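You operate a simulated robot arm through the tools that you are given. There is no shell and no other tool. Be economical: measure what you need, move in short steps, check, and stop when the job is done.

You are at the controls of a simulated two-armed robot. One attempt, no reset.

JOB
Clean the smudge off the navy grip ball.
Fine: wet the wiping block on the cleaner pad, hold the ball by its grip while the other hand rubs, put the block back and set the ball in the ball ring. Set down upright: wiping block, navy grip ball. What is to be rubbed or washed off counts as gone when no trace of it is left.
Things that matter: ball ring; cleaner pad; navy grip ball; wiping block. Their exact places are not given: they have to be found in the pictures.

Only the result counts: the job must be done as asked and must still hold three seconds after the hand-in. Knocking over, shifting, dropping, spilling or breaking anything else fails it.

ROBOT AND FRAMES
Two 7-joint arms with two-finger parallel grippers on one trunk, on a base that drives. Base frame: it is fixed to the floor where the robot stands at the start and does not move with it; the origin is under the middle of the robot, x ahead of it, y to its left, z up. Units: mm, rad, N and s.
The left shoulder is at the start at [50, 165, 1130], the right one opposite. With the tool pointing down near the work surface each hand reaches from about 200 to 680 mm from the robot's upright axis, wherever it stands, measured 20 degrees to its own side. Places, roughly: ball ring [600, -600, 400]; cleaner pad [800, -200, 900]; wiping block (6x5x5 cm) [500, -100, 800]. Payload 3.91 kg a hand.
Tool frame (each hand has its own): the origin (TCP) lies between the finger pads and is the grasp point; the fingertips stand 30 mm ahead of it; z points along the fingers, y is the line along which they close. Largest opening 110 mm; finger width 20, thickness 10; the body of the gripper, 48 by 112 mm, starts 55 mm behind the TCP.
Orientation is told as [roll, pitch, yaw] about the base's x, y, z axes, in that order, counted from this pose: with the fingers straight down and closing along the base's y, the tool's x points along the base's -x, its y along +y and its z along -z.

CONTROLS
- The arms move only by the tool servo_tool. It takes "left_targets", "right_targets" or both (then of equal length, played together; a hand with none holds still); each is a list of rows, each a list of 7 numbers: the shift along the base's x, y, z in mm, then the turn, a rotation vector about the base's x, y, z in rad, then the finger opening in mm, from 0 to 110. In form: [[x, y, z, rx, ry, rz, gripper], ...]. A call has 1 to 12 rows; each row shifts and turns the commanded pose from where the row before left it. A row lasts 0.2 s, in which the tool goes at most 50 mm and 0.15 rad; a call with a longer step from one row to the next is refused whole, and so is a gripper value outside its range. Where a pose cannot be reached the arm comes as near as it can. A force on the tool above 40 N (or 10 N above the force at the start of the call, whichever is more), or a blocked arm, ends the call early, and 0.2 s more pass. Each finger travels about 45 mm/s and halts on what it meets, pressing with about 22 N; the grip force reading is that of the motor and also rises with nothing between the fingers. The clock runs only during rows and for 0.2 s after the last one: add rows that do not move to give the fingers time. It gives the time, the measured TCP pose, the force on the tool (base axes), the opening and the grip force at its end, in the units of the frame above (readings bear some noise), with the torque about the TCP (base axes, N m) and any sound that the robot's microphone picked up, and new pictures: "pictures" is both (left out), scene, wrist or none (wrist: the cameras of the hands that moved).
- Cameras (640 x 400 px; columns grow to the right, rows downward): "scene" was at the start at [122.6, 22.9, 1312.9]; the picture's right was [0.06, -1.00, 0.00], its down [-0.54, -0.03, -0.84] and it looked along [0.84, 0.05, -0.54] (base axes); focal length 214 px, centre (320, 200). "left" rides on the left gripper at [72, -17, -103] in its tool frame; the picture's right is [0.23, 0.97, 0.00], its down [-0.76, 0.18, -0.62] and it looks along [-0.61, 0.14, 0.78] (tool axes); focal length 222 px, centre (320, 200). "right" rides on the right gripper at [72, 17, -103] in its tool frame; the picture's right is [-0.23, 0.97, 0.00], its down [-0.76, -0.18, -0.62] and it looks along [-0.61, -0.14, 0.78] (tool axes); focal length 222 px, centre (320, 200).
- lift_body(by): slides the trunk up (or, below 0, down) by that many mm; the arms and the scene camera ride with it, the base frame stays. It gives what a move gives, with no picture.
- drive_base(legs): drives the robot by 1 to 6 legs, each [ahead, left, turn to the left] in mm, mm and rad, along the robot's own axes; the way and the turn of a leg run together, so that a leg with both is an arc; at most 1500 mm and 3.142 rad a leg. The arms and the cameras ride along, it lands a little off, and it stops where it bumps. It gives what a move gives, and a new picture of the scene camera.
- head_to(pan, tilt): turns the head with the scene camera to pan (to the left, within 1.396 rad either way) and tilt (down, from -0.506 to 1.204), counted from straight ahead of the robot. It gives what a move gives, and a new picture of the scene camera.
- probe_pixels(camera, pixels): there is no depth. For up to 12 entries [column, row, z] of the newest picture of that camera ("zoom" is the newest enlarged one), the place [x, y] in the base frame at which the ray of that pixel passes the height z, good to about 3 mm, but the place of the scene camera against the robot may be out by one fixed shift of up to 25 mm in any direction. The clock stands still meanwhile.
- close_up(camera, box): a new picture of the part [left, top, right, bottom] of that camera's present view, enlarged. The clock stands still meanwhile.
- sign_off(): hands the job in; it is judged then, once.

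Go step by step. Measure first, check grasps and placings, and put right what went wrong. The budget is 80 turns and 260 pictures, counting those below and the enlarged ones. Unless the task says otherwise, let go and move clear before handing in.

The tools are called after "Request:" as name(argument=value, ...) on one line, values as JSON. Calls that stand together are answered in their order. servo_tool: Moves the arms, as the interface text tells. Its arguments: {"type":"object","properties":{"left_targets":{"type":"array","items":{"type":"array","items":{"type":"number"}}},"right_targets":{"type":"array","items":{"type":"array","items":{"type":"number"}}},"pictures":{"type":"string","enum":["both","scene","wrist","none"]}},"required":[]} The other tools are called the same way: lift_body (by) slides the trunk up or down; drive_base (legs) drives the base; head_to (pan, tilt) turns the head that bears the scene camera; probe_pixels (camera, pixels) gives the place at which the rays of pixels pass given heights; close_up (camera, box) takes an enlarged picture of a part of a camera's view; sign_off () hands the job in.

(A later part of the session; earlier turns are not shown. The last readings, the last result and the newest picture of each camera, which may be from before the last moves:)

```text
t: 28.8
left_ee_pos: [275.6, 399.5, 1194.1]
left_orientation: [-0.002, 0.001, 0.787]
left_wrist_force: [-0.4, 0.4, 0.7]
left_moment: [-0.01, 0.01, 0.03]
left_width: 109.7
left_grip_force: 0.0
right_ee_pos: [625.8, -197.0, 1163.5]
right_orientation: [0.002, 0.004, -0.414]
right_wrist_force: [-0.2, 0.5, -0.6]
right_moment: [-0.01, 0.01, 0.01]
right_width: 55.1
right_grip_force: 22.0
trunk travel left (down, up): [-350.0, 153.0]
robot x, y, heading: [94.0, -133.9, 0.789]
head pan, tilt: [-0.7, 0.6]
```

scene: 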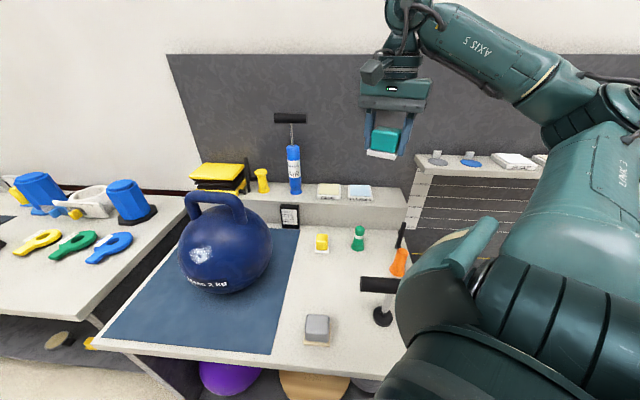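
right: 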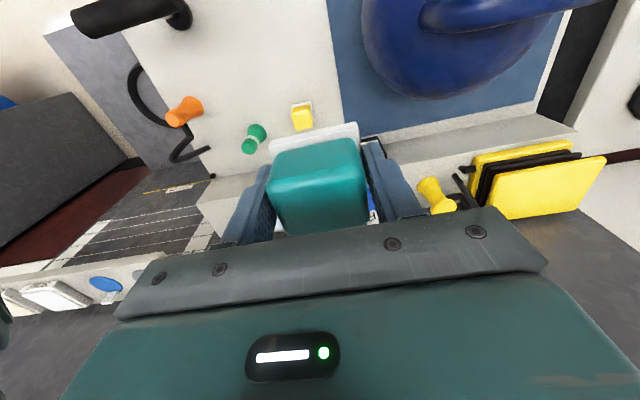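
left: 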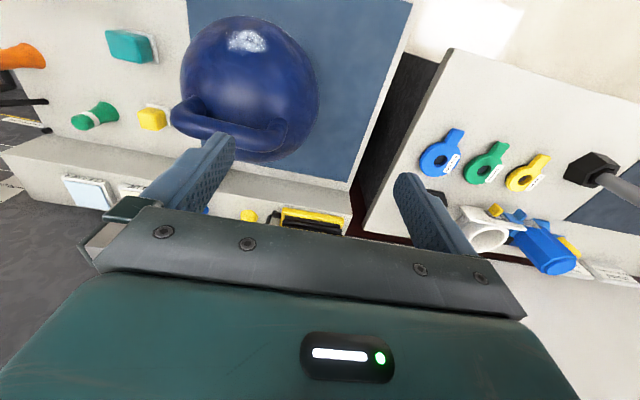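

The hand is now at (625,-197), on the pad's side. I'll extend toward the pad while descending, at moderate steps.

Request:
servo_tool(right_targets=[[20, 0, -40, 0, 0, 0.05, 0], [30, 0, -35, 0, 0, 0.05, 0], [35, 0, -30, 0, 0, 0.05, 0], [35, 0, -20, 0, 0, 0.05, 0]], pictures="both")

Request:
probe_pixels(camera="scene", pixels=[[360, 192, 890], [360, 192, 900], [360, 192, 880]])

```text
t: 29.8
left_ee_pos: [275.4, 399.6, 1194.3]
left_orientation: [0.0, -0.001, 0.788]
left_wrist_force: [0.3, -0.4, -0.6]
left_moment: [-0.03, 0.01, 0.01]
left_width: 109.8
left_grip_force: 0.1
right_ee_pos: [747.3, -196.5, 1039.7]
right_orientation: [0.002, 0.0, -0.215]
right_wrist_force: [0.0, -0.1, -0.8]
right_moment: [0.01, -0.01, 0.01]
right_width: 55.1
right_grip_force: 22.4
trunk travel left (down, up): [-350.0, 153.0]
robot x, y, heading: [93.4, -133.6, 0.787]
head pan, tilt: [-0.7, 0.6]
```

scene: 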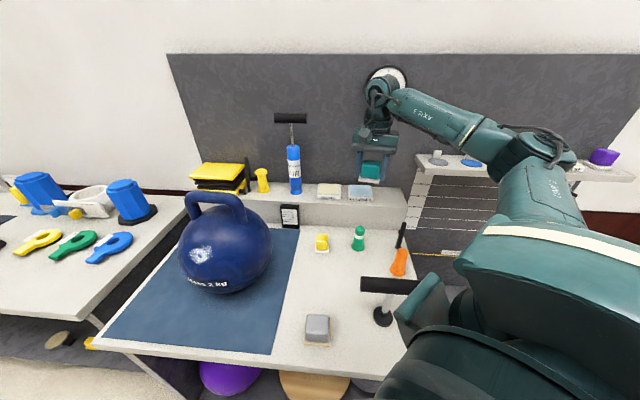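
right: 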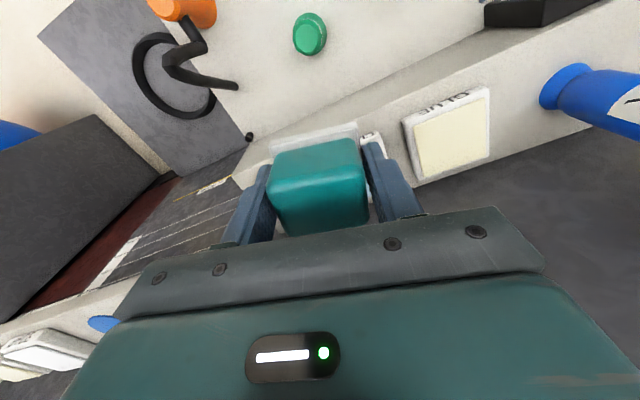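

```text
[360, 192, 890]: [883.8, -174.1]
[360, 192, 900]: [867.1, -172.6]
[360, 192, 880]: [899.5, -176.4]
```

The block hides the cleaner pad, apart from a glimpse at (372,140), but the GLUE pad beside it is visible. I'll probe it here, then shift the hand to see both pads.

Request:
probe_pixels(camera="right", pixels=[[490, 154, 920], [490, 154, 900], [490, 154, 880], [490, 154, 860], [422, 181, 920], [422, 181, 900], [422, 181, 880], [422, 181, 860]])

Request:
servo_tool(right_targets=[[0, 45, 0, 0, 0, 0, 0], [0, 45, 0, 0, 0, 0, 0]], pictures="both")

Request:
close_up(camera="right", box=[180, 60, 560, 240])

```text
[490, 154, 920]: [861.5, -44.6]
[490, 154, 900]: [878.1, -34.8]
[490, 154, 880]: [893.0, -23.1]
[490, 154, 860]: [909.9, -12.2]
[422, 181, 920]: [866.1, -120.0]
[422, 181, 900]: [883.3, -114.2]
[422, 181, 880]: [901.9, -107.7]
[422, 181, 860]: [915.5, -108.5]
```

```text
t: 30.4
left_ee_pos: [275.7, 400.0, 1193.8]
left_orientation: [-0.001, 0.001, 0.786]
left_wrist_force: [0.6, -0.8, 0.5]
left_moment: [0.0, 0.0, -0.02]
left_width: 109.7
left_grip_force: 0.1
right_ee_pos: [746.2, -106.6, 1040.0]
right_orientation: [-0.002, 0.002, -0.217]
right_wrist_force: [0.1, 0.8, -1.1]
right_moment: [0.0, 0.01, 0.01]
right_width: 55.0
right_grip_force: 22.5
trunk travel left (down, up): [-350.0, 153.0]
robot x, y, heading: [96.9, -138.5, 0.786]
head pan, tilt: [-0.7, 0.6]
```

scene: 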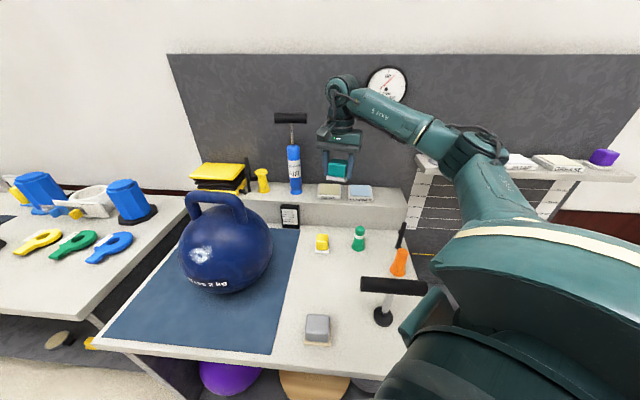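
right: 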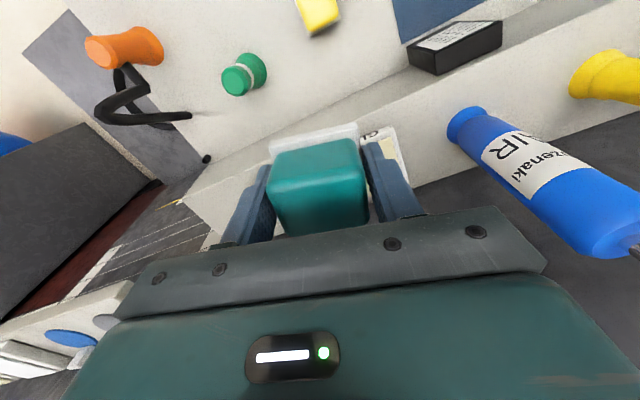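

```text
1.68 times, centred on (370, 150) of right
```

zoom: 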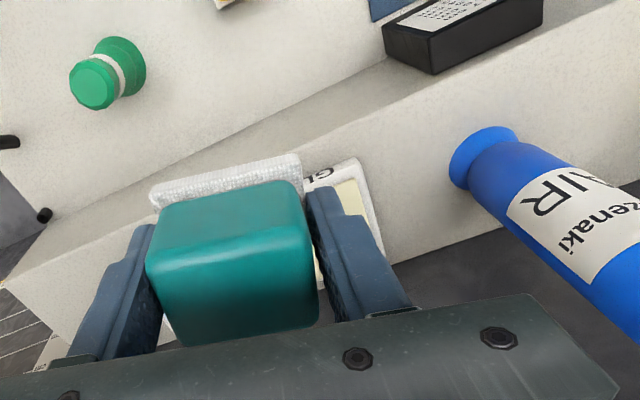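

I'll triangulate the GLUE pad's far +y corner from this second view, now at about (409,180), and check its near corner.

Request:
probe_pixels(camera="right", pixels=[[408.7, 179.8, 930], [408.7, 179.8, 910], [408.7, 179.8, 890], [408.7, 179.8, 870], [392.6, 125, 920], [392.6, 125, 900], [392.6, 125, 880]])

Request:
close_up(camera="scene", box=[300, 150, 400, 220])

```text
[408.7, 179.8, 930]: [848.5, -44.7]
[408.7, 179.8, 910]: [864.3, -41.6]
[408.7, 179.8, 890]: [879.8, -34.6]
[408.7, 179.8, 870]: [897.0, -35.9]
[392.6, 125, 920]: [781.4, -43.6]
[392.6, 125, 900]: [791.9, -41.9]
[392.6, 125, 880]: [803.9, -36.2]
```

```text
5.71 times, centred on (350, 185) of scene
```

zoom: 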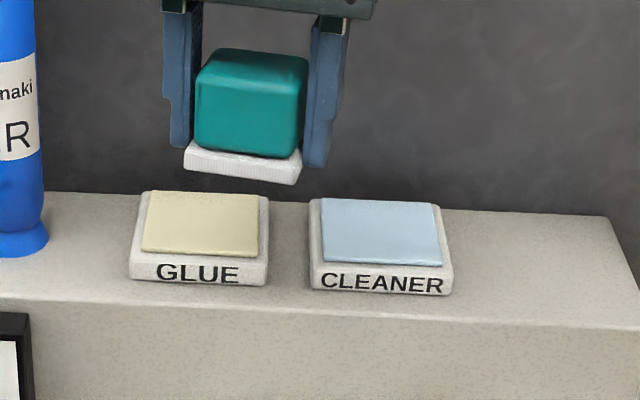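

The GLUE tray is centred near (832,-79) with its top at z≈905. I'll use the scene zoom to get the cleaner pad's offset from it.

Request:
probe_pixels(camera="zoom", pixels=[[200, 223, 908], [382, 233, 908], [268, 200, 905], [442, 210, 905]])

Request:
servo_tool(right_targets=[[22, -40, 0, 0, 0, 0.07, 0], [22, -38, 0, 0, 0, 0.07, 0], [35, 0, 0, 0, 0, 0.07, 0]], pictures="both")

Request:
close_up(camera="scene", box=[300, 150, 400, 220])

```text
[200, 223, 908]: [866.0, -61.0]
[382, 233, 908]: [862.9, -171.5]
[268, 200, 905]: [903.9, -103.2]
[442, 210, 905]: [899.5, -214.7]
```

```text
t: 31.2
left_ee_pos: [276.3, 400.1, 1192.3]
left_orientation: [0.0, 0.0, 0.787]
left_wrist_force: [0.0, 0.4, 0.2]
left_moment: [-0.02, 0.01, -0.02]
left_width: 109.9
left_grip_force: 0.1
right_ee_pos: [825.9, -185.5, 1039.5]
right_orientation: [0.001, 0.001, -0.003]
right_wrist_force: [-1.3, -1.3, -0.5]
right_moment: [0.01, -0.01, -0.01]
right_width: 55.1
right_grip_force: 22.0
trunk travel left (down, up): [-350.0, 153.0]
robot x, y, heading: [91.5, -130.7, 0.788]
head pan, tilt: [-0.7, 0.6]
```

scene: 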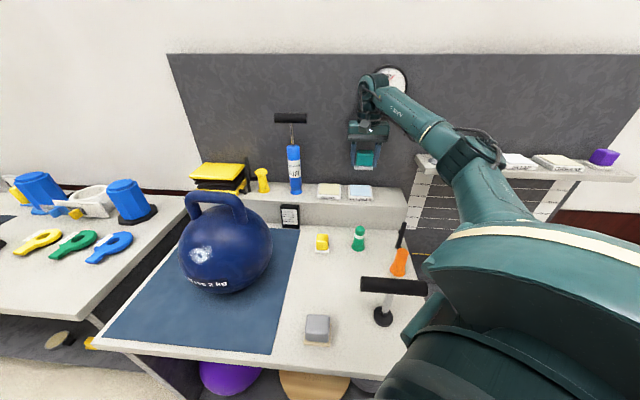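
right: 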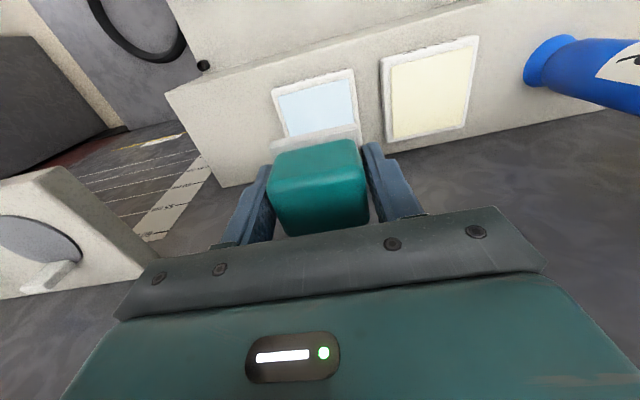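

```text
5.71 times, centred on (350, 185) of scene
```

zoom: 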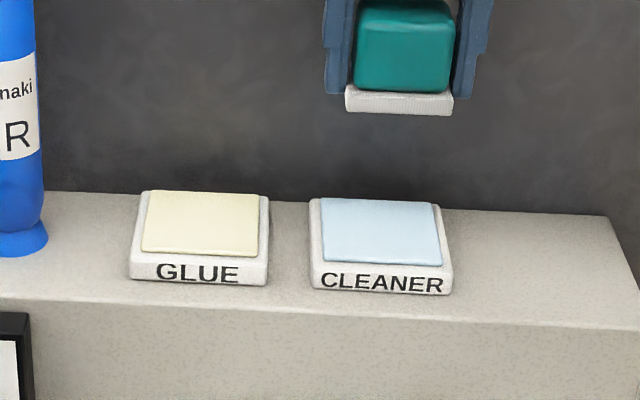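

Reach is fine now, and the cleaner pad shows at (315,105) in the wrist view. I'll probe its near corners.

Request:
probe_pixels(camera="right", pixels=[[272, 91, 905], [352, 71, 905], [380, 62, 905], [476, 37, 905], [464, 127, 905], [391, 141, 905]])

```text
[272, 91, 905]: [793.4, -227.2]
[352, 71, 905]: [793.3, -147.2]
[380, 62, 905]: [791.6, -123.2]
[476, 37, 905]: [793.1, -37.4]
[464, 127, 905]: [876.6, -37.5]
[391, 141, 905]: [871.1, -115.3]
```

The pad centre is (833,-187). I'll descend onto it, with the last part in small steps.

Request:
servo_tool(right_targets=[[7, -1, -40, 0, 0, 0, 0], [0, 0, -25, 0, 0, 0, 0], [0, 0, -8, 0, 0, 0, 0], [0, 0, -6, 0, 0, 0, 0], [0, 0, -5, 0, 0, 0, 0], [0, 0, -4, 0, 0, 0, 0], [0, 0, -2, 0, 0, 0, 0]], pictures="scene")

Request:
close_up(camera="scene", box=[300, 150, 400, 220])

```text
t: 32.8
left_ee_pos: [273.6, 399.5, 1193.2]
left_orientation: [-0.001, -0.001, 0.786]
left_wrist_force: [0.9, -0.3, 0.1]
left_moment: [0.04, 0.02, -0.03]
left_width: 110.1
left_grip_force: 0.1
right_ee_pos: [831.5, -186.3, 952.1]
right_orientation: [0.002, -0.002, -0.004]
right_wrist_force: [2.4, -2.0, 11.6]
right_moment: [-0.15, 0.2, 0.03]
right_width: 55.1
right_grip_force: 21.8
trunk travel left (down, up): [-350.0, 153.0]
robot x, y, heading: [91.7, -135.5, 0.792]
head pan, tilt: [-0.7, 0.6]
```

scene: 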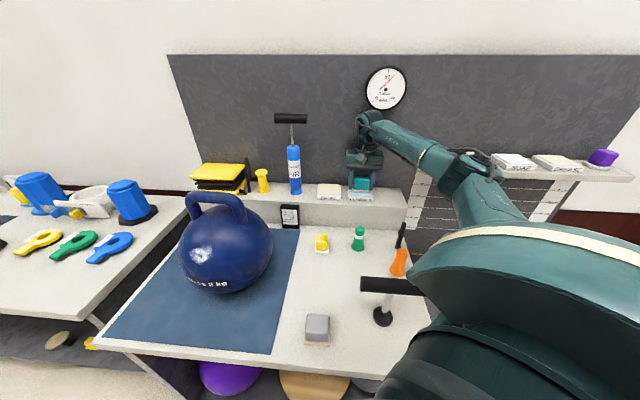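

```text
5.71 times, centred on (350, 185) of scene
```

zoom: 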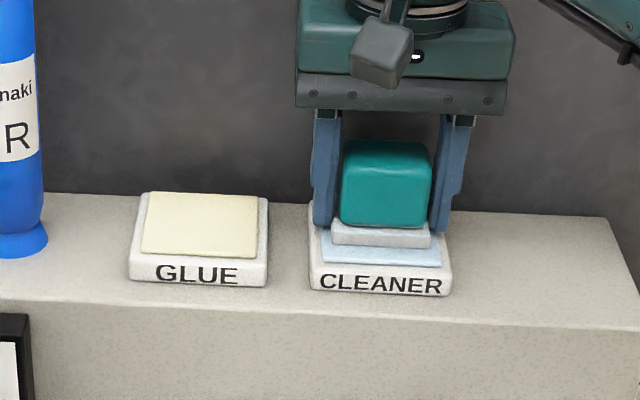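

The sole is pressed on the cleaner pad (about 12 N). I'll hold briefly, then lift off.

Request:
servo_tool(right_targets=[[0, 0, 0, 0, 0, 0, 0], [0, 0, 0, 0, 0, 0, 0], [0, 0, 0, 0, 0, 0, 0], [0, 0, 0, 0, 0, 0, 0], [0, 0, 10, 0, 0, 0, 0], [0, 0, 20, 0, 0, 0, 0], [0, 0, 35, 0, 0, 0, 0], [0, 0, 40, 0, 0, 0, 0], [0, 0, 40, 0, 0, 0, 0]], pictures="both")

Request:
close_up(camera="right", box=[200, 60, 460, 230])

Request:
close_up(camera="scene", box=[300, 110, 420, 220])

```text
t: 34.8
left_ee_pos: [276.2, 400.3, 1193.1]
left_orientation: [0.0, -0.002, 0.787]
left_wrist_force: [0.1, 0.7, -0.6]
left_moment: [0.01, -0.02, 0.01]
left_width: 110.1
left_grip_force: 0.0
right_ee_pos: [828.0, -185.4, 1076.8]
right_orientation: [-0.017, 0.022, -0.001]
right_wrist_force: [0.4, 0.4, -4.5]
right_moment: [-0.15, 0.23, 0.12]
right_width: 55.1
right_grip_force: 21.9
trunk travel left (down, up): [-350.0, 153.0]
robot x, y, heading: [97.3, -133.7, 0.794]
head pan, tilt: [-0.7, 0.6]
stopped in row 9 (right hand): the force on the tool passed its limit at 67 N (the readings are from after the stop); the commanded pose is now the measured one
```

scene: 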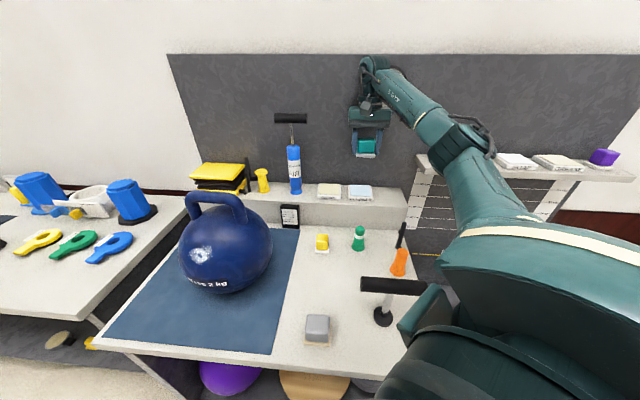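
right: 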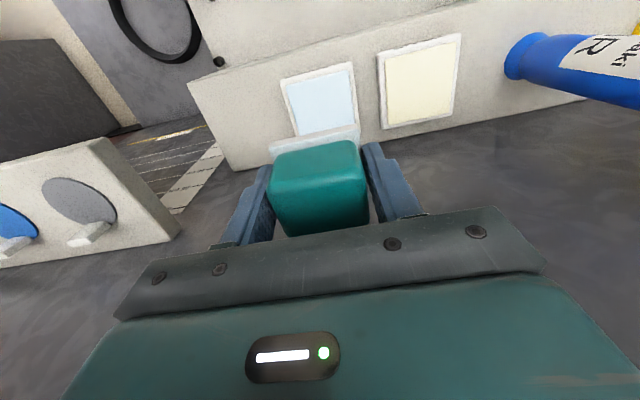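

```text
2.35 times, centred on (330, 145) of right
```

zoom: 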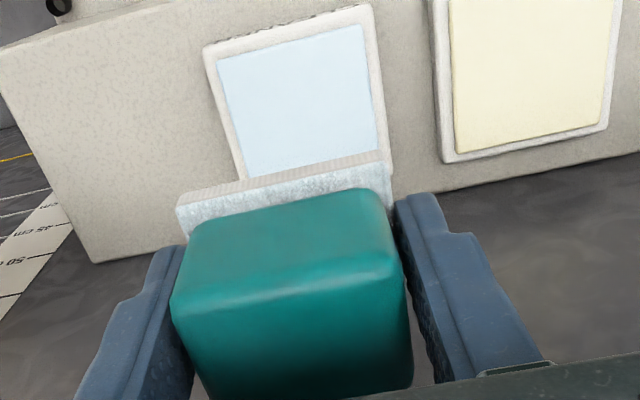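

```text
3.64 times, centred on (360, 165) of scene
```

zoom: 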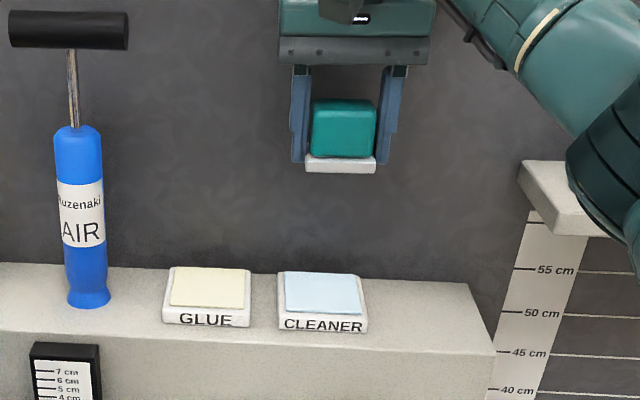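

The sole looks wetted, with a bluish tint. Row 9 hit something, probably the elbow against the wall shelf near (560,190). I'll retreat along the way I came, lower and back.

Request:
servo_tool(right_targets=[[-5, 1, -20, 0.008, -0.011, 0, 0], [-15, 2, -15, 0.009, -0.011, 0, 0], [-30, 4, 0, 0, 0, 0, 0], [-40, 5, 0, 0, 0, 0, 0], [-40, 5, 0, 0, 0, 0, 0]], pictures="both")

Request:
close_up(camera="scene", box=[400, 110, 640, 260])

```text
t: 36.0
left_ee_pos: [274.2, 399.5, 1193.4]
left_orientation: [-0.002, 0.002, 0.79]
left_wrist_force: [-0.1, -0.6, -0.1]
left_moment: [0.03, 0.0, 0.05]
left_width: 110.0
left_grip_force: 0.0
right_ee_pos: [698.2, -169.3, 1044.0]
right_orientation: [0.002, 0.0, -0.004]
right_wrist_force: [0.4, -0.2, -0.8]
right_moment: [-0.02, 0.0, 0.01]
right_width: 55.2
right_grip_force: 22.7
trunk travel left (down, up): [-350.0, 153.0]
robot x, y, heading: [96.6, -132.3, 0.787]
head pan, tilt: [-0.7, 0.6]
```

scene: 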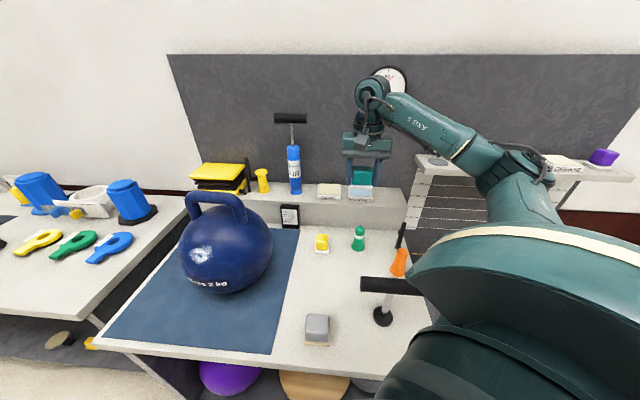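
right: 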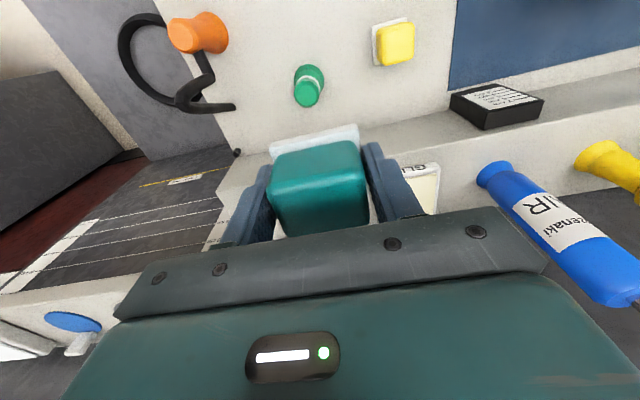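

```text
2.67 times, centred on (520, 185) of scene
```

zoom: 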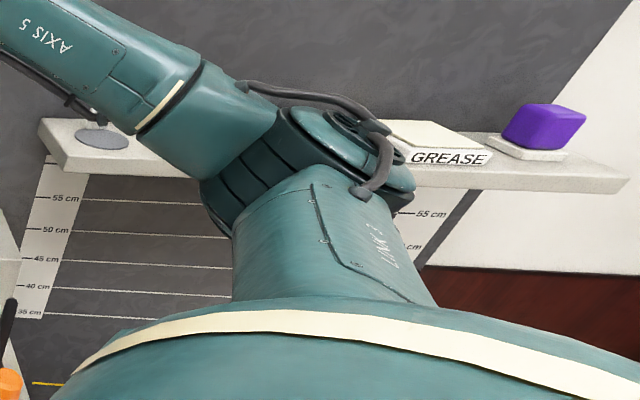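

The shelf items look undisturbed. I'll back away from the table, then turn back to heading 0.

Request:
drive_base(legs=[[-106, 106, 0], [0, 0, -0.79]])

Request:
head_to(pan=0.1, tilt=0.5)

```text
t: 39.6
left_ee_pos: [452.4, 113.0, 1193.9]
left_orientation: [0.0, 0.0, -0.002]
left_wrist_force: [0.3, 0.9, 0.1]
left_moment: [-0.02, 0.03, -0.03]
left_width: 110.0
left_grip_force: 0.1
right_ee_pos: [346.4, -589.0, 1043.1]
right_orientation: [0.0, 0.0, -0.794]
right_wrist_force: [-0.4, 0.1, -0.7]
right_moment: [0.01, -0.01, -0.02]
right_width: 55.0
right_grip_force: 22.2
trunk travel left (down, up): [-350.0, 153.0]
robot x, y, heading: [-52.3, -136.5, 0.002]
head pan, tilt: [-0.7, 0.6]
```

scene: 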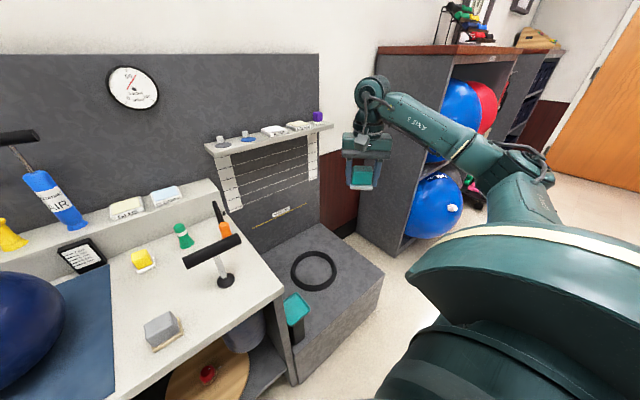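

```text
t: 40.7
left_ee_pos: [452.7, 112.7, 1193.1]
left_orientation: [0.001, -0.002, -0.003]
left_wrist_force: [0.1, 0.0, 0.5]
left_moment: [0.01, -0.04, 0.0]
left_width: 109.8
left_grip_force: 0.0
right_ee_pos: [346.9, -588.5, 1042.1]
right_orientation: [0.001, 0.001, -0.792]
right_wrist_force: [0.5, -0.1, -0.1]
right_moment: [-0.04, 0.03, 0.01]
right_width: 55.2
right_grip_force: 22.0
trunk travel left (down, up): [-350.0, 153.0]
robot x, y, heading: [-53.4, -136.4, -0.0]
head pan, tilt: [0.099, 0.499]
```

scene: 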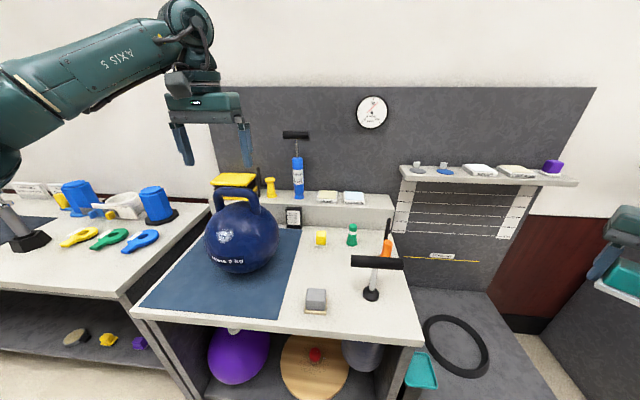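

All clear, with the ring visible on the low grey platform at (456,345). I'll drive left to face the ball, and view it from the left wrist camera.

Request:
close_up(camera="left", box=[0, 0, 640, 400])

Request:
drive_base(legs=[[0, 220, 0]])

Request:
close_up(camera="left", box=[0, 0, 640, 400])

Request:
close_up(camera="scene", box=[200, 150, 420, 320])

```text
1.00 times, centred on (320, 200) of left (not enlarged: the box is as wide or as high as the picture)
```

zoom: 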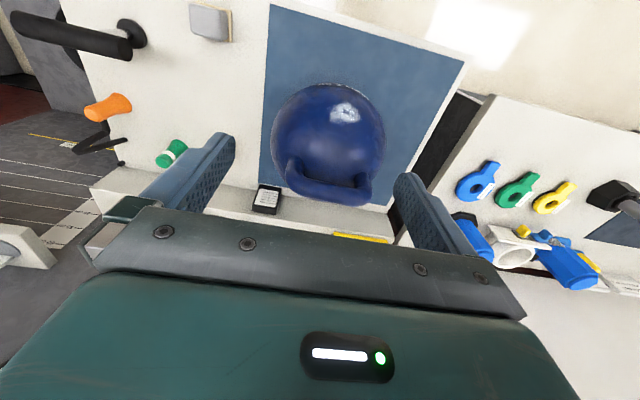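

```text
t: 43.3
left_ee_pos: [450.9, 331.1, 1193.0]
left_orientation: [-0.002, 0.0, -0.002]
left_wrist_force: [-0.1, -0.3, 0.0]
left_moment: [-0.03, 0.0, -0.01]
left_width: 109.8
left_grip_force: 0.0
right_ee_pos: [347.4, -371.1, 1043.6]
right_orientation: [0.001, -0.001, -0.792]
right_wrist_force: [-0.7, 0.0, -0.8]
right_moment: [-0.02, 0.02, 0.0]
right_width: 54.9
right_grip_force: 21.8
trunk travel left (down, up): [-350.0, 153.0]
robot x, y, heading: [-54.1, 80.7, -0.003]
head pan, tilt: [0.099, 0.499]
```

scene: 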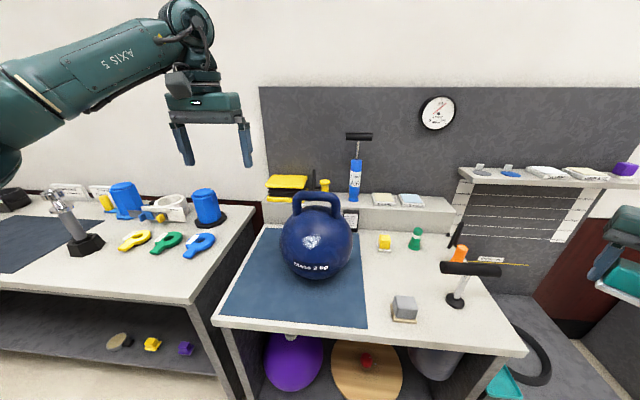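

```text
1.00 times, centred on (320, 200) of left (not enlarged: the box is as wide or as high as the picture)
```

zoom: 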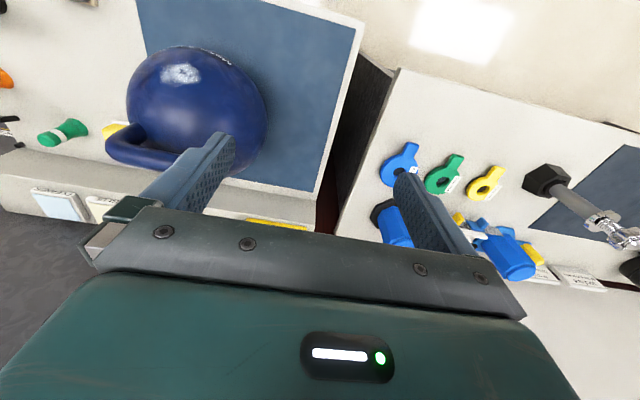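

```text
2.35 times, centred on (310, 235) of scene
```

zoom: 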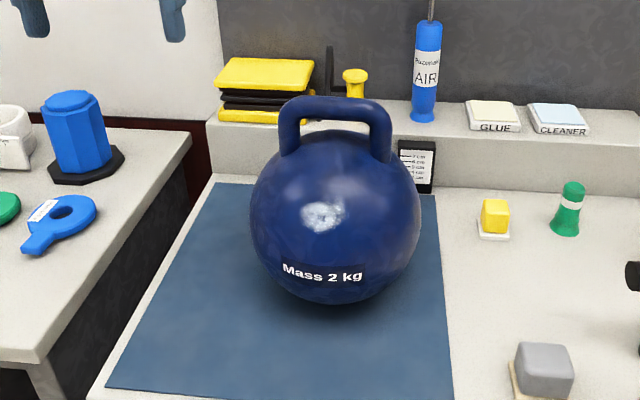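

I'll probe the handle's left-end corner (107,148) and the smudge centre (180,73) here, then move the left hand over to the ball and repeat to triangulate.

Request:
probe_pixels(camera="left", pixels=[[107, 148, 1060], [107, 148, 1040], [107, 148, 1020], [107, 148, 1000], [180, 73, 960], [180, 73, 940], [180, 73, 920], [180, 73, 900]])

Request:
servo_tool(left_targets=[[-5, -48, 0, 0, 0, 0, 110], [-5, -48, 0, 0, 0, 0, 110], [-5, -48, 0, 0, 0, 0, 110], [-5, -48, 0, 0, 0, 0, 110]], pictures="wrist")

Request:
close_up(camera="left", box=[220, 40, 460, 230])

```text
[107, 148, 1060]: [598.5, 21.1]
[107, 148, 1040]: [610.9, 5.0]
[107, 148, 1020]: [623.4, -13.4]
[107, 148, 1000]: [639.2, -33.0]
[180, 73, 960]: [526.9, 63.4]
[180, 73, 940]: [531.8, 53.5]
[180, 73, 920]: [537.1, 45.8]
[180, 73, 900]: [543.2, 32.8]
```

```text
t: 44.3
left_ee_pos: [431.8, 136.9, 1193.0]
left_orientation: [0.0, 0.0, -0.001]
left_wrist_force: [0.0, 0.5, -0.3]
left_moment: [0.03, 0.02, -0.01]
left_width: 109.9
left_grip_force: 0.1
right_ee_pos: [347.7, -372.2, 1042.6]
right_orientation: [0.004, -0.001, -0.792]
right_wrist_force: [-0.4, 0.2, 0.2]
right_moment: [0.03, 0.02, 0.01]
right_width: 55.1
right_grip_force: 22.1
trunk travel left (down, up): [-350.0, 153.0]
robot x, y, heading: [-51.3, 81.8, 0.001]
head pan, tilt: [0.099, 0.499]
```

left: 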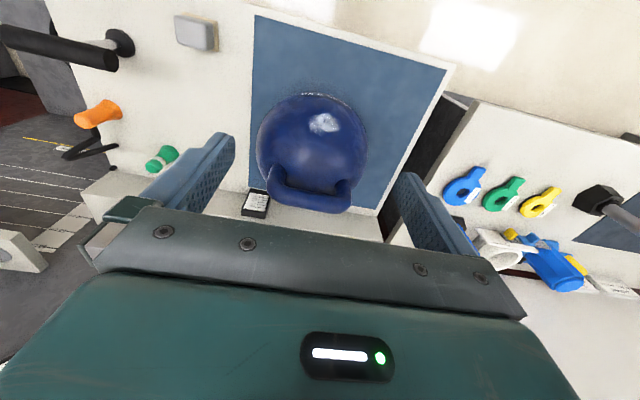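

```text
2.11 times, centred on (340, 135) of left
```

zoom: 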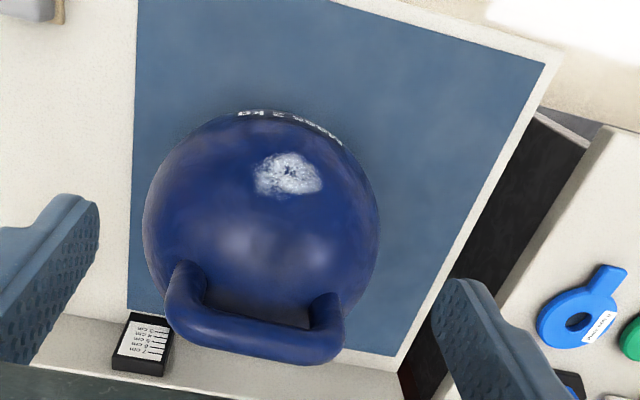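

Now I'll probe the same points from this view: handle corner (273,194), smudge (325,123), bar centre (301,199), and bar ends.

Request:
probe_pixels(camera="left", pixels=[[272.7, 194, 1060], [272.7, 194, 1040], [272.7, 194, 1020], [272.7, 194, 1000], [324.8, 123.2, 960], [324.8, 123.2, 940], [324.8, 123.2, 920], [301, 199, 1040], [301, 199, 1060], [346, 200, 1050], [346, 200, 1030], [312, 152, 900]])

```text
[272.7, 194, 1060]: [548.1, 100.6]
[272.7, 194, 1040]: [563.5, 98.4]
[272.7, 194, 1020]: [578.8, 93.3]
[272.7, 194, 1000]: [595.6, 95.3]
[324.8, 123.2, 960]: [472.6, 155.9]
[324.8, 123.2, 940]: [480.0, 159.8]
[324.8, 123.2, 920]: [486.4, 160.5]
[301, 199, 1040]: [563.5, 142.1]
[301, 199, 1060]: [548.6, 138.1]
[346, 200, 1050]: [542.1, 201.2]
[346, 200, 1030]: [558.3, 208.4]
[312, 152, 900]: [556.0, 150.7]
```

The first probe used a stale picture, so I'll discard it. I'll take a second view from a different left-hand position to triangulate properly.

Request:
servo_tool(left_targets=[[-10, 40, -20, 0, 0, 0, 110], [-10, 40, -20, 0, 0, 0, 110], [-10, 20, -25, 0, 0, 0, 110]], pictures="wrist")

Request:
close_up(camera="left", box=[140, 20, 380, 230])

```text
t: 45.1
left_ee_pos: [401.7, 240.2, 1129.7]
left_orientation: [0.001, -0.002, -0.003]
left_wrist_force: [-0.3, 0.4, -0.2]
left_moment: [0.02, -0.02, -0.05]
left_width: 110.1
left_grip_force: 0.2
right_ee_pos: [347.1, -370.3, 1041.8]
right_orientation: [0.002, -0.001, -0.794]
right_wrist_force: [-0.1, 0.3, -1.1]
right_moment: [0.0, 0.02, 0.02]
right_width: 55.3
right_grip_force: 22.5
trunk travel left (down, up): [-350.0, 153.0]
robot x, y, heading: [-57.1, 84.9, 0.003]
head pan, tilt: [0.099, 0.499]
```

left: 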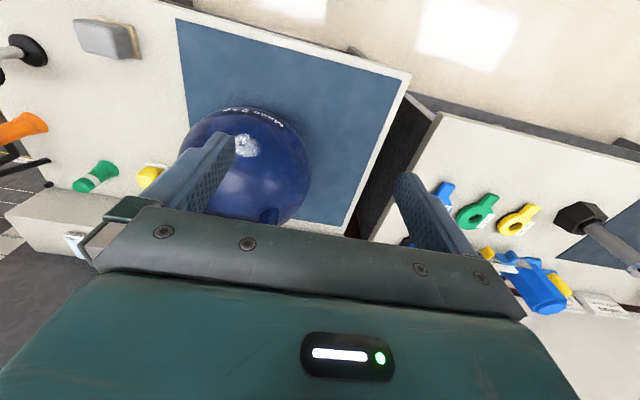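

```text
1.90 times, centred on (260, 125) of left
```

zoom: 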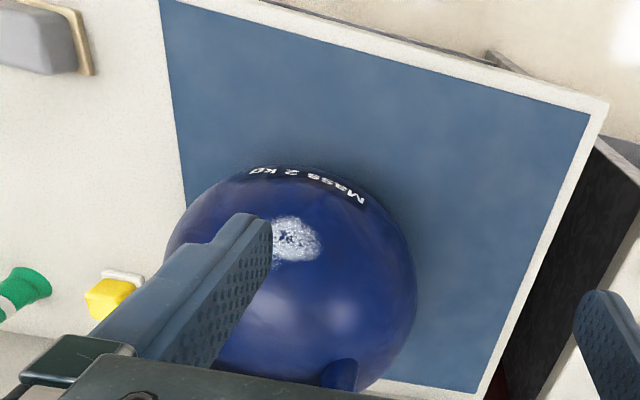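

I'll triangulate the ball centre (at (244,173) here and (312,152) before) and the smudge (at (245,146) here).

Request:
probe_pixels(camera="left", pixels=[[244.2, 173.4, 940], [244.2, 173.4, 900], [244.2, 173.4, 860], [245.3, 146, 980], [245.3, 146, 960], [245.3, 146, 940], [245.3, 146, 920]])

```text
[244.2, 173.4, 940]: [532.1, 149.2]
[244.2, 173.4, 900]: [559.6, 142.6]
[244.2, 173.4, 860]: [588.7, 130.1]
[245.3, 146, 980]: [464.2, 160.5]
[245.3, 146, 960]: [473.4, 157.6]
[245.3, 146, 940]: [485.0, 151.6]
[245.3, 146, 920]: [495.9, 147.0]
```

Result: ball centre ≈(558,147,897), r≈104, smudge ≈(474,156,958), handle bar along y at about (557,148,1046). I'll bring the left hand above the handle, turned by -90° so it closes along x.

Request:
servo_tool(left_targets=[[14, -8.4, 2, 0, 0, -0.1428, 110], [14, -8.4, 2, 0, 0, -0.1428, 110], [14, -8.4, 2, 0, 0, -0.1428, 110], [14, -8.4, 2, 0, 0, -0.1428, 110], [14, -8.4, 2, 0, 0, -0.1428, 110], [14, -8.4, 2, 0, 0, -0.1428, 110], [14, -8.4, 2, 0, 0, -0.1428, 110], [14, -8.4, 2, 0, 0, -0.1428, 110], [14, -8.4, 2, 0, 0, -0.1428, 110], [14, -8.4, 2, 0, 0, -0.1428, 110], [14, -8.4, 2, 0, 0, -0.1428, 110]], pictures="both")

Request:
close_up(camera="scene", box=[240, 100, 400, 290])

```text
t: 47.5
left_ee_pos: [308.5, 112.9, 1106.9]
left_orientation: [0.001, -0.002, -1.472]
left_wrist_force: [0.6, 0.0, -0.1]
left_moment: [-0.01, 0.0, 0.01]
left_width: 109.9
left_grip_force: 0.0
left hand out of reach, approached as far as the arm can: row 6, 7, 8, 9, 10, 11
right_ee_pos: [347.8, -371.4, 1043.2]
right_orientation: [0.004, -0.001, -0.791]
right_wrist_force: [0.5, -0.2, -1.2]
right_moment: [-0.05, 0.02, -0.03]
right_width: 55.0
right_grip_force: 22.3
trunk travel left (down, up): [-350.0, 153.0]
robot x, y, heading: [-54.2, 82.0, -0.0]
head pan, tilt: [0.099, 0.499]
```

scene: 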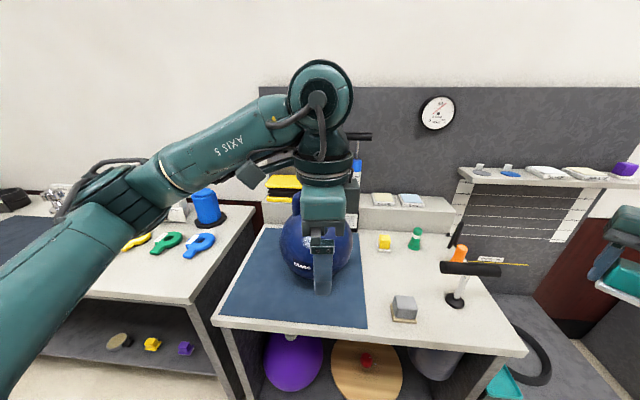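
left: 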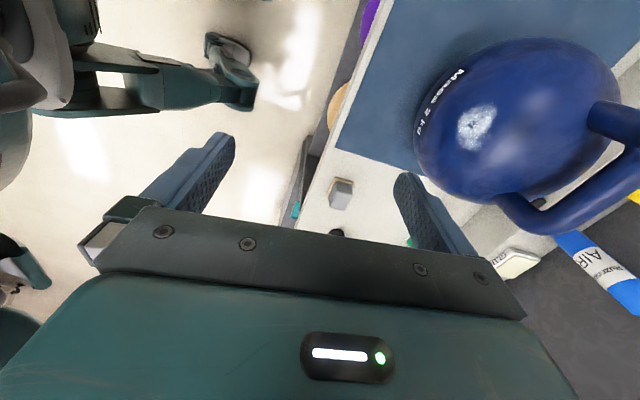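

```text
2.11 times, centred on (320, 195) of scene
```

zoom: 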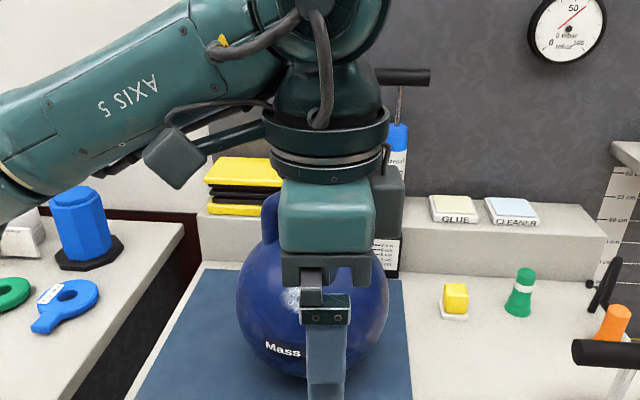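

Turning by -90° runs the left wrist into its limit, so I'll go the other way, to +90°. First I'll undo the turn and see where the hand goes.

Request:
servo_tool(left_targets=[[0, 0, 5, 0, 0, 0.145, 110], [0, 0, 5, 0, 0, 0.145, 110], [0, 0, 5, 0, 0, 0.145, 110], [0, 0, 5, 0, 0, 0.145, 110], [0, 0, 5, 0, 0, 0.145, 110], [0, 0, 5, 0, 0, 0.145, 110], [0, 0, 0, 0, 0, 0.145, 110], [0, 0, 0, 0, 0, 0.145, 110], [0, 0, 0, 0, 0, 0.145, 110], [0, 0, 0, 0, 0, 0.145, 110], [0, 0, 0, 0, 0, 0.145, 110], [0, 0, 0, 0, 0, 0.145, 110]], pictures="none")

```text
t: 50.1
left_ee_pos: [307.5, 113.1, 1137.6]
left_orientation: [-0.001, -0.002, 0.272]
left_wrist_force: [-1.2, 0.4, 0.0]
left_moment: [0.02, -0.01, -0.03]
left_width: 109.8
left_grip_force: 0.0
right_ee_pos: [347.1, -370.5, 1043.4]
right_orientation: [0.001, 0.0, -0.792]
right_wrist_force: [-0.2, 0.5, -0.1]
right_moment: [-0.01, 0.01, 0.02]
right_width: 55.0
right_grip_force: 21.8
trunk travel left (down, up): [-350.0, 153.0]
robot x, y, heading: [-53.4, 84.1, 0.001]
head pan, tilt: [0.099, 0.499]
```

The commanded pose follows the reached one. Now I'll go toward the point above the handle, turning to +90°.

Request:
servo_tool(left_targets=[[27.7, 3.9, 5, 0, 0, 0.1444, 110], [27.7, 3.9, 5, 0, 0, 0.1444, 110], [27.7, 3.9, 5, 0, 0, 0.1444, 110], [27.7, 3.9, 5, 0, 0, 0.1444, 110], [27.7, 3.9, 5, 0, 0, 0.1444, 110], [27.7, 3.9, 0, 0, 0, 0.1444, 110], [27.7, 3.9, 0, 0, 0, 0.1444, 110], [27.7, 3.9, 0, 0, 0, 0.1444, 110], [27.7, 3.9, 0, 0, 0, 0.1444, 110]], pictures="both")

Request:
close_up(camera="scene", box=[240, 100, 400, 290])

```text
t: 52.1
left_ee_pos: [543.9, 155.0, 1159.8]
left_orientation: [-0.003, -0.001, 1.567]
left_wrist_force: [0.0, 0.7, 0.0]
left_moment: [-0.05, -0.04, -0.02]
left_width: 109.9
left_grip_force: 0.0
left hand out of reach, approached as far as the arm can: row 9
right_ee_pos: [346.2, -368.9, 1043.3]
right_orientation: [0.001, 0.0, -0.792]
right_wrist_force: [-0.1, 0.3, -0.2]
right_moment: [-0.05, 0.02, 0.0]
right_width: 55.1
right_grip_force: 22.0
trunk travel left (down, up): [-350.0, 153.0]
robot x, y, heading: [-54.0, 82.1, -0.001]
head pan, tilt: [0.099, 0.499]
```

scene: 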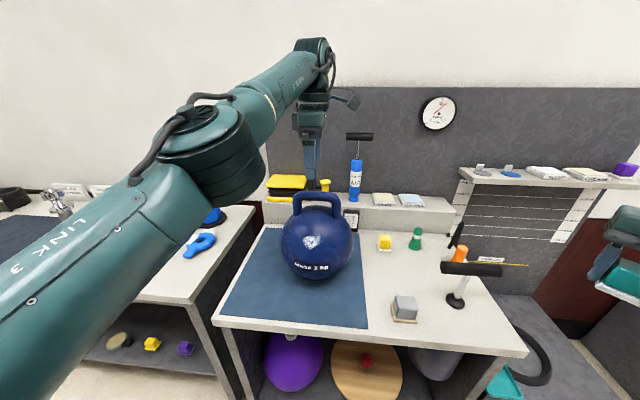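
left: 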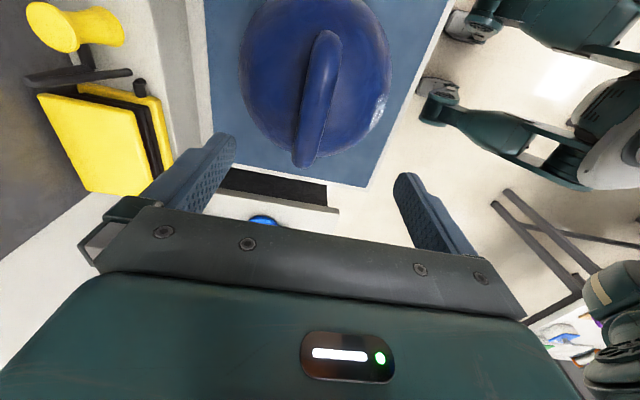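

```text
2.11 times, centred on (320, 195) of scene
```

zoom: 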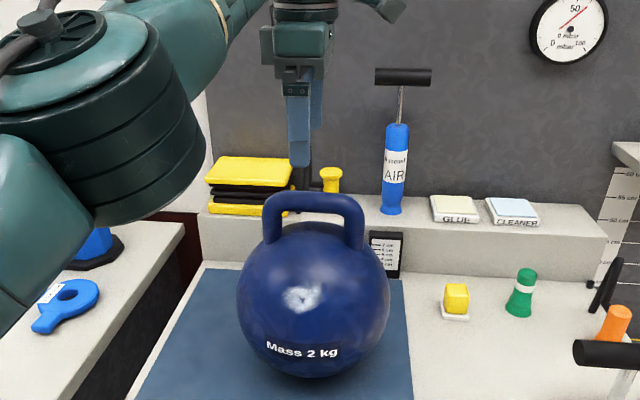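

The hand is above the handle at yaw +90°, and the bar is visible from (325,40) to (303,160). I'll probe the bar line and the handle's shape.

Request:
probe_pixels(camera="left", pixels=[[327, 45, 1055], [325, 40, 1045], [312, 100, 1055], [303, 155, 1055], [303, 166, 1045], [303, 155, 1040], [327, 45, 1040]])

Request:
close_up(camera="left", box=[200, 0, 440, 200])

Request:
drive_base(legs=[[40, 0, 0]])

```text
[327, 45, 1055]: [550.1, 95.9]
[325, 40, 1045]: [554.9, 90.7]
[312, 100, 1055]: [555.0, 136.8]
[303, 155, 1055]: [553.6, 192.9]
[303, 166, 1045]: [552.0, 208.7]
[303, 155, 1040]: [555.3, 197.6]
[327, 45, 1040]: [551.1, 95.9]
```

```text
2.00 times, centred on (320, 100) of left
```

zoom: 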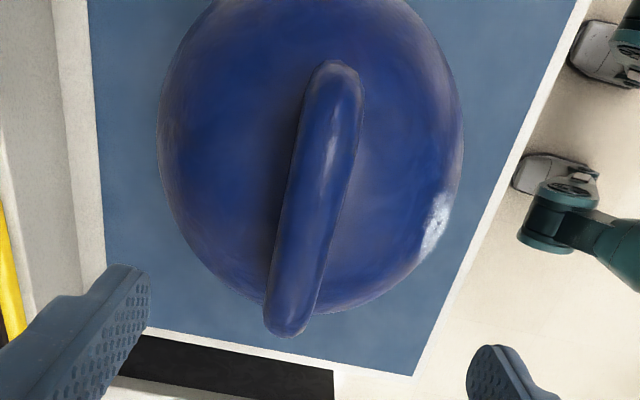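

```text
t: 53.0
left_ee_pos: [584.8, 153.8, 1160.0]
left_orientation: [0.002, -0.001, 1.566]
left_wrist_force: [0.2, -0.2, 0.1]
left_moment: [0.04, 0.02, -0.02]
left_width: 109.7
left_grip_force: 0.0
right_ee_pos: [388.4, -370.5, 1044.6]
right_orientation: [0.001, -0.001, -0.792]
right_wrist_force: [0.4, 0.5, 0.0]
right_moment: [0.0, 0.05, 0.0]
right_width: 55.0
right_grip_force: 21.8
trunk travel left (down, up): [-350.0, 153.0]
robot x, y, heading: [-11.1, 85.4, -0.002]
head pan, tilt: [0.099, 0.499]
```

scene: 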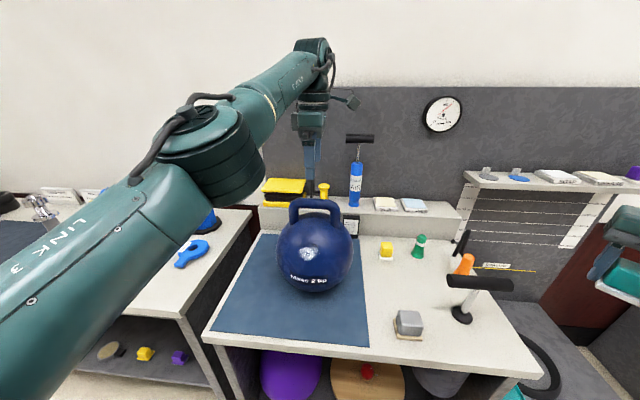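

The bar runs along x≈554, y 92..205. I'll centre over it and descend.

Request:
servo_tool(left_targets=[[-16, -3, -15, 0, 0, 0, 110], [-15, -2, -15, 0, 0, 0, 110], [0, 0, -30, 0, 0, 0, 90], [0, 0, -25, 0, 0, 0, 80], [0, 0, -15, 0, 0, 0, 80]], pictures="both")

Request:
close_up(camera="scene", box=[260, 130, 380, 290])

```text
t: 54.1
left_ee_pos: [600.7, 134.1, 1098.3]
left_orientation: [-0.011, -0.001, 1.57]
left_wrist_force: [0.2, -2.0, 18.6]
left_moment: [0.0, 0.96, 0.06]
left_width: 79.8
left_grip_force: 0.0
left hand out of reach, approached as far as the arm can: row 1, 2, 3, 4, 5
right_ee_pos: [386.6, -371.3, 1043.1]
right_orientation: [0.005, 0.0, -0.792]
right_wrist_force: [0.2, 0.6, -0.4]
right_moment: [0.04, 0.06, -0.02]
right_width: 55.1
right_grip_force: 22.6
trunk travel left (down, up): [-350.0, 153.0]
robot x, y, heading: [-15.2, 81.9, -0.003]
head pan, tilt: [0.099, 0.499]
stopped in row 5 (left hand): the force on the tool passed its limit at 48 N (the readings are from after the stop); the commanded pose is now the measured one
```

scene: 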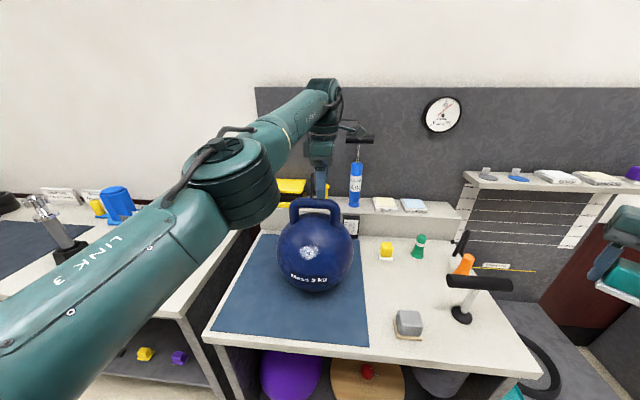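
left: 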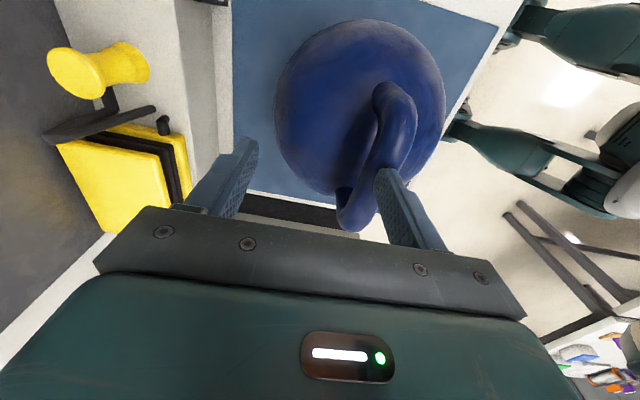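

```text
2.50 times, centred on (320, 210) of scene
```

zoom: 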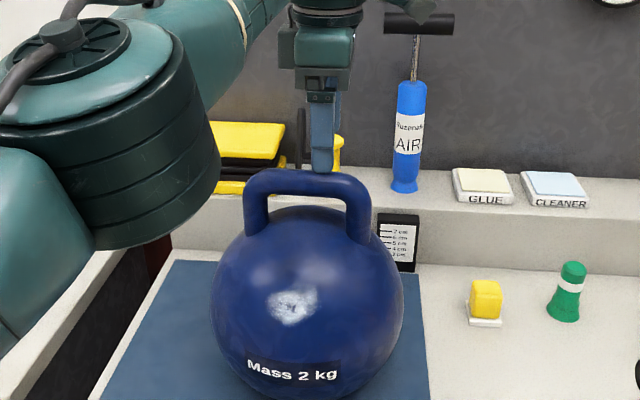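

The left wrist limit dragged the hand off to (601,134), and a fingertip rests on the bar, so the bar top is at about z=1067. I'll lift off, then turn the robot left by 0.4 rad to relieve the wrist.

Request:
servo_tool(left_targets=[[0, 0, 25, 0, 0, -0.05, 80], [0, 0, 30, 0, 0, -0.1, 100], [0, 10, 30, 0, 0, -0.1, 110]], pictures="none")

Request:
drive_base(legs=[[0, -80, 0.4]])

Request:
close_up(camera="scene", box=[200, 100, 520, 350])

```text
t: 54.9
left_ee_pos: [579.3, 152.6, 1173.2]
left_orientation: [-0.01, -0.002, 1.316]
left_wrist_force: [-0.8, -0.1, 0.6]
left_moment: [0.0, 0.01, -0.01]
left_width: 110.0
left_grip_force: 0.0
left hand out of reach, approached as far as the arm can: row 1, 2, 3
right_ee_pos: [386.5, -371.1, 1044.3]
right_orientation: [0.002, -0.001, -0.792]
right_wrist_force: [-0.6, -0.6, -0.9]
right_moment: [-0.01, -0.02, 0.01]
right_width: 55.0
right_grip_force: 21.5
trunk travel left (down, up): [-350.0, 153.0]
robot x, y, heading: [-12.9, 84.1, -0.003]
head pan, tilt: [0.099, 0.499]
```

```text
t: 56.5
left_ee_pos: [522.9, 301.3, 1173.7]
left_orientation: [-0.008, -0.002, 1.717]
left_wrist_force: [0.3, 0.4, -0.7]
left_moment: [-0.03, 0.0, -0.01]
left_width: 109.8
left_grip_force: 0.0
right_ee_pos: [547.9, -256.6, 1043.6]
right_orientation: [0.0, 0.001, -0.392]
right_wrist_force: [0.0, 0.7, -0.5]
right_moment: [0.0, -0.01, 0.0]
right_width: 55.3
right_grip_force: 22.0
trunk travel left (down, up): [-350.0, 153.0]
robot x, y, heading: [4.3, 8.4, 0.4]
head pan, tilt: [0.099, 0.499]
```

scene: 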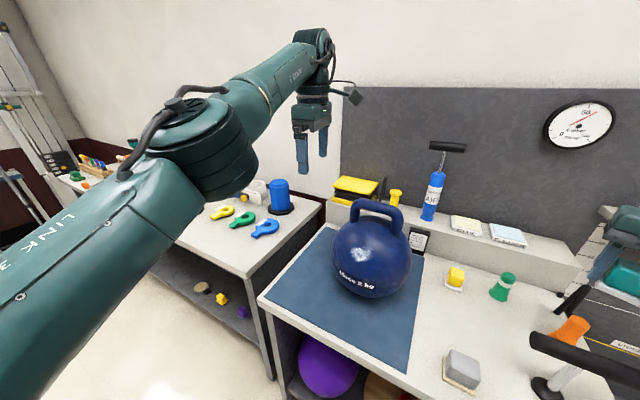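

```text
1.60 times, centred on (360, 225) of scene
```

zoom: 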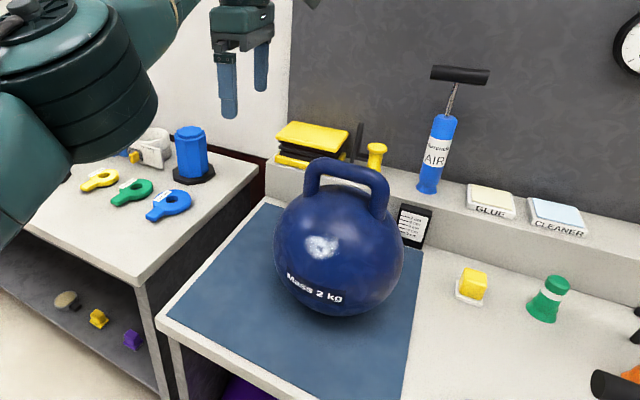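

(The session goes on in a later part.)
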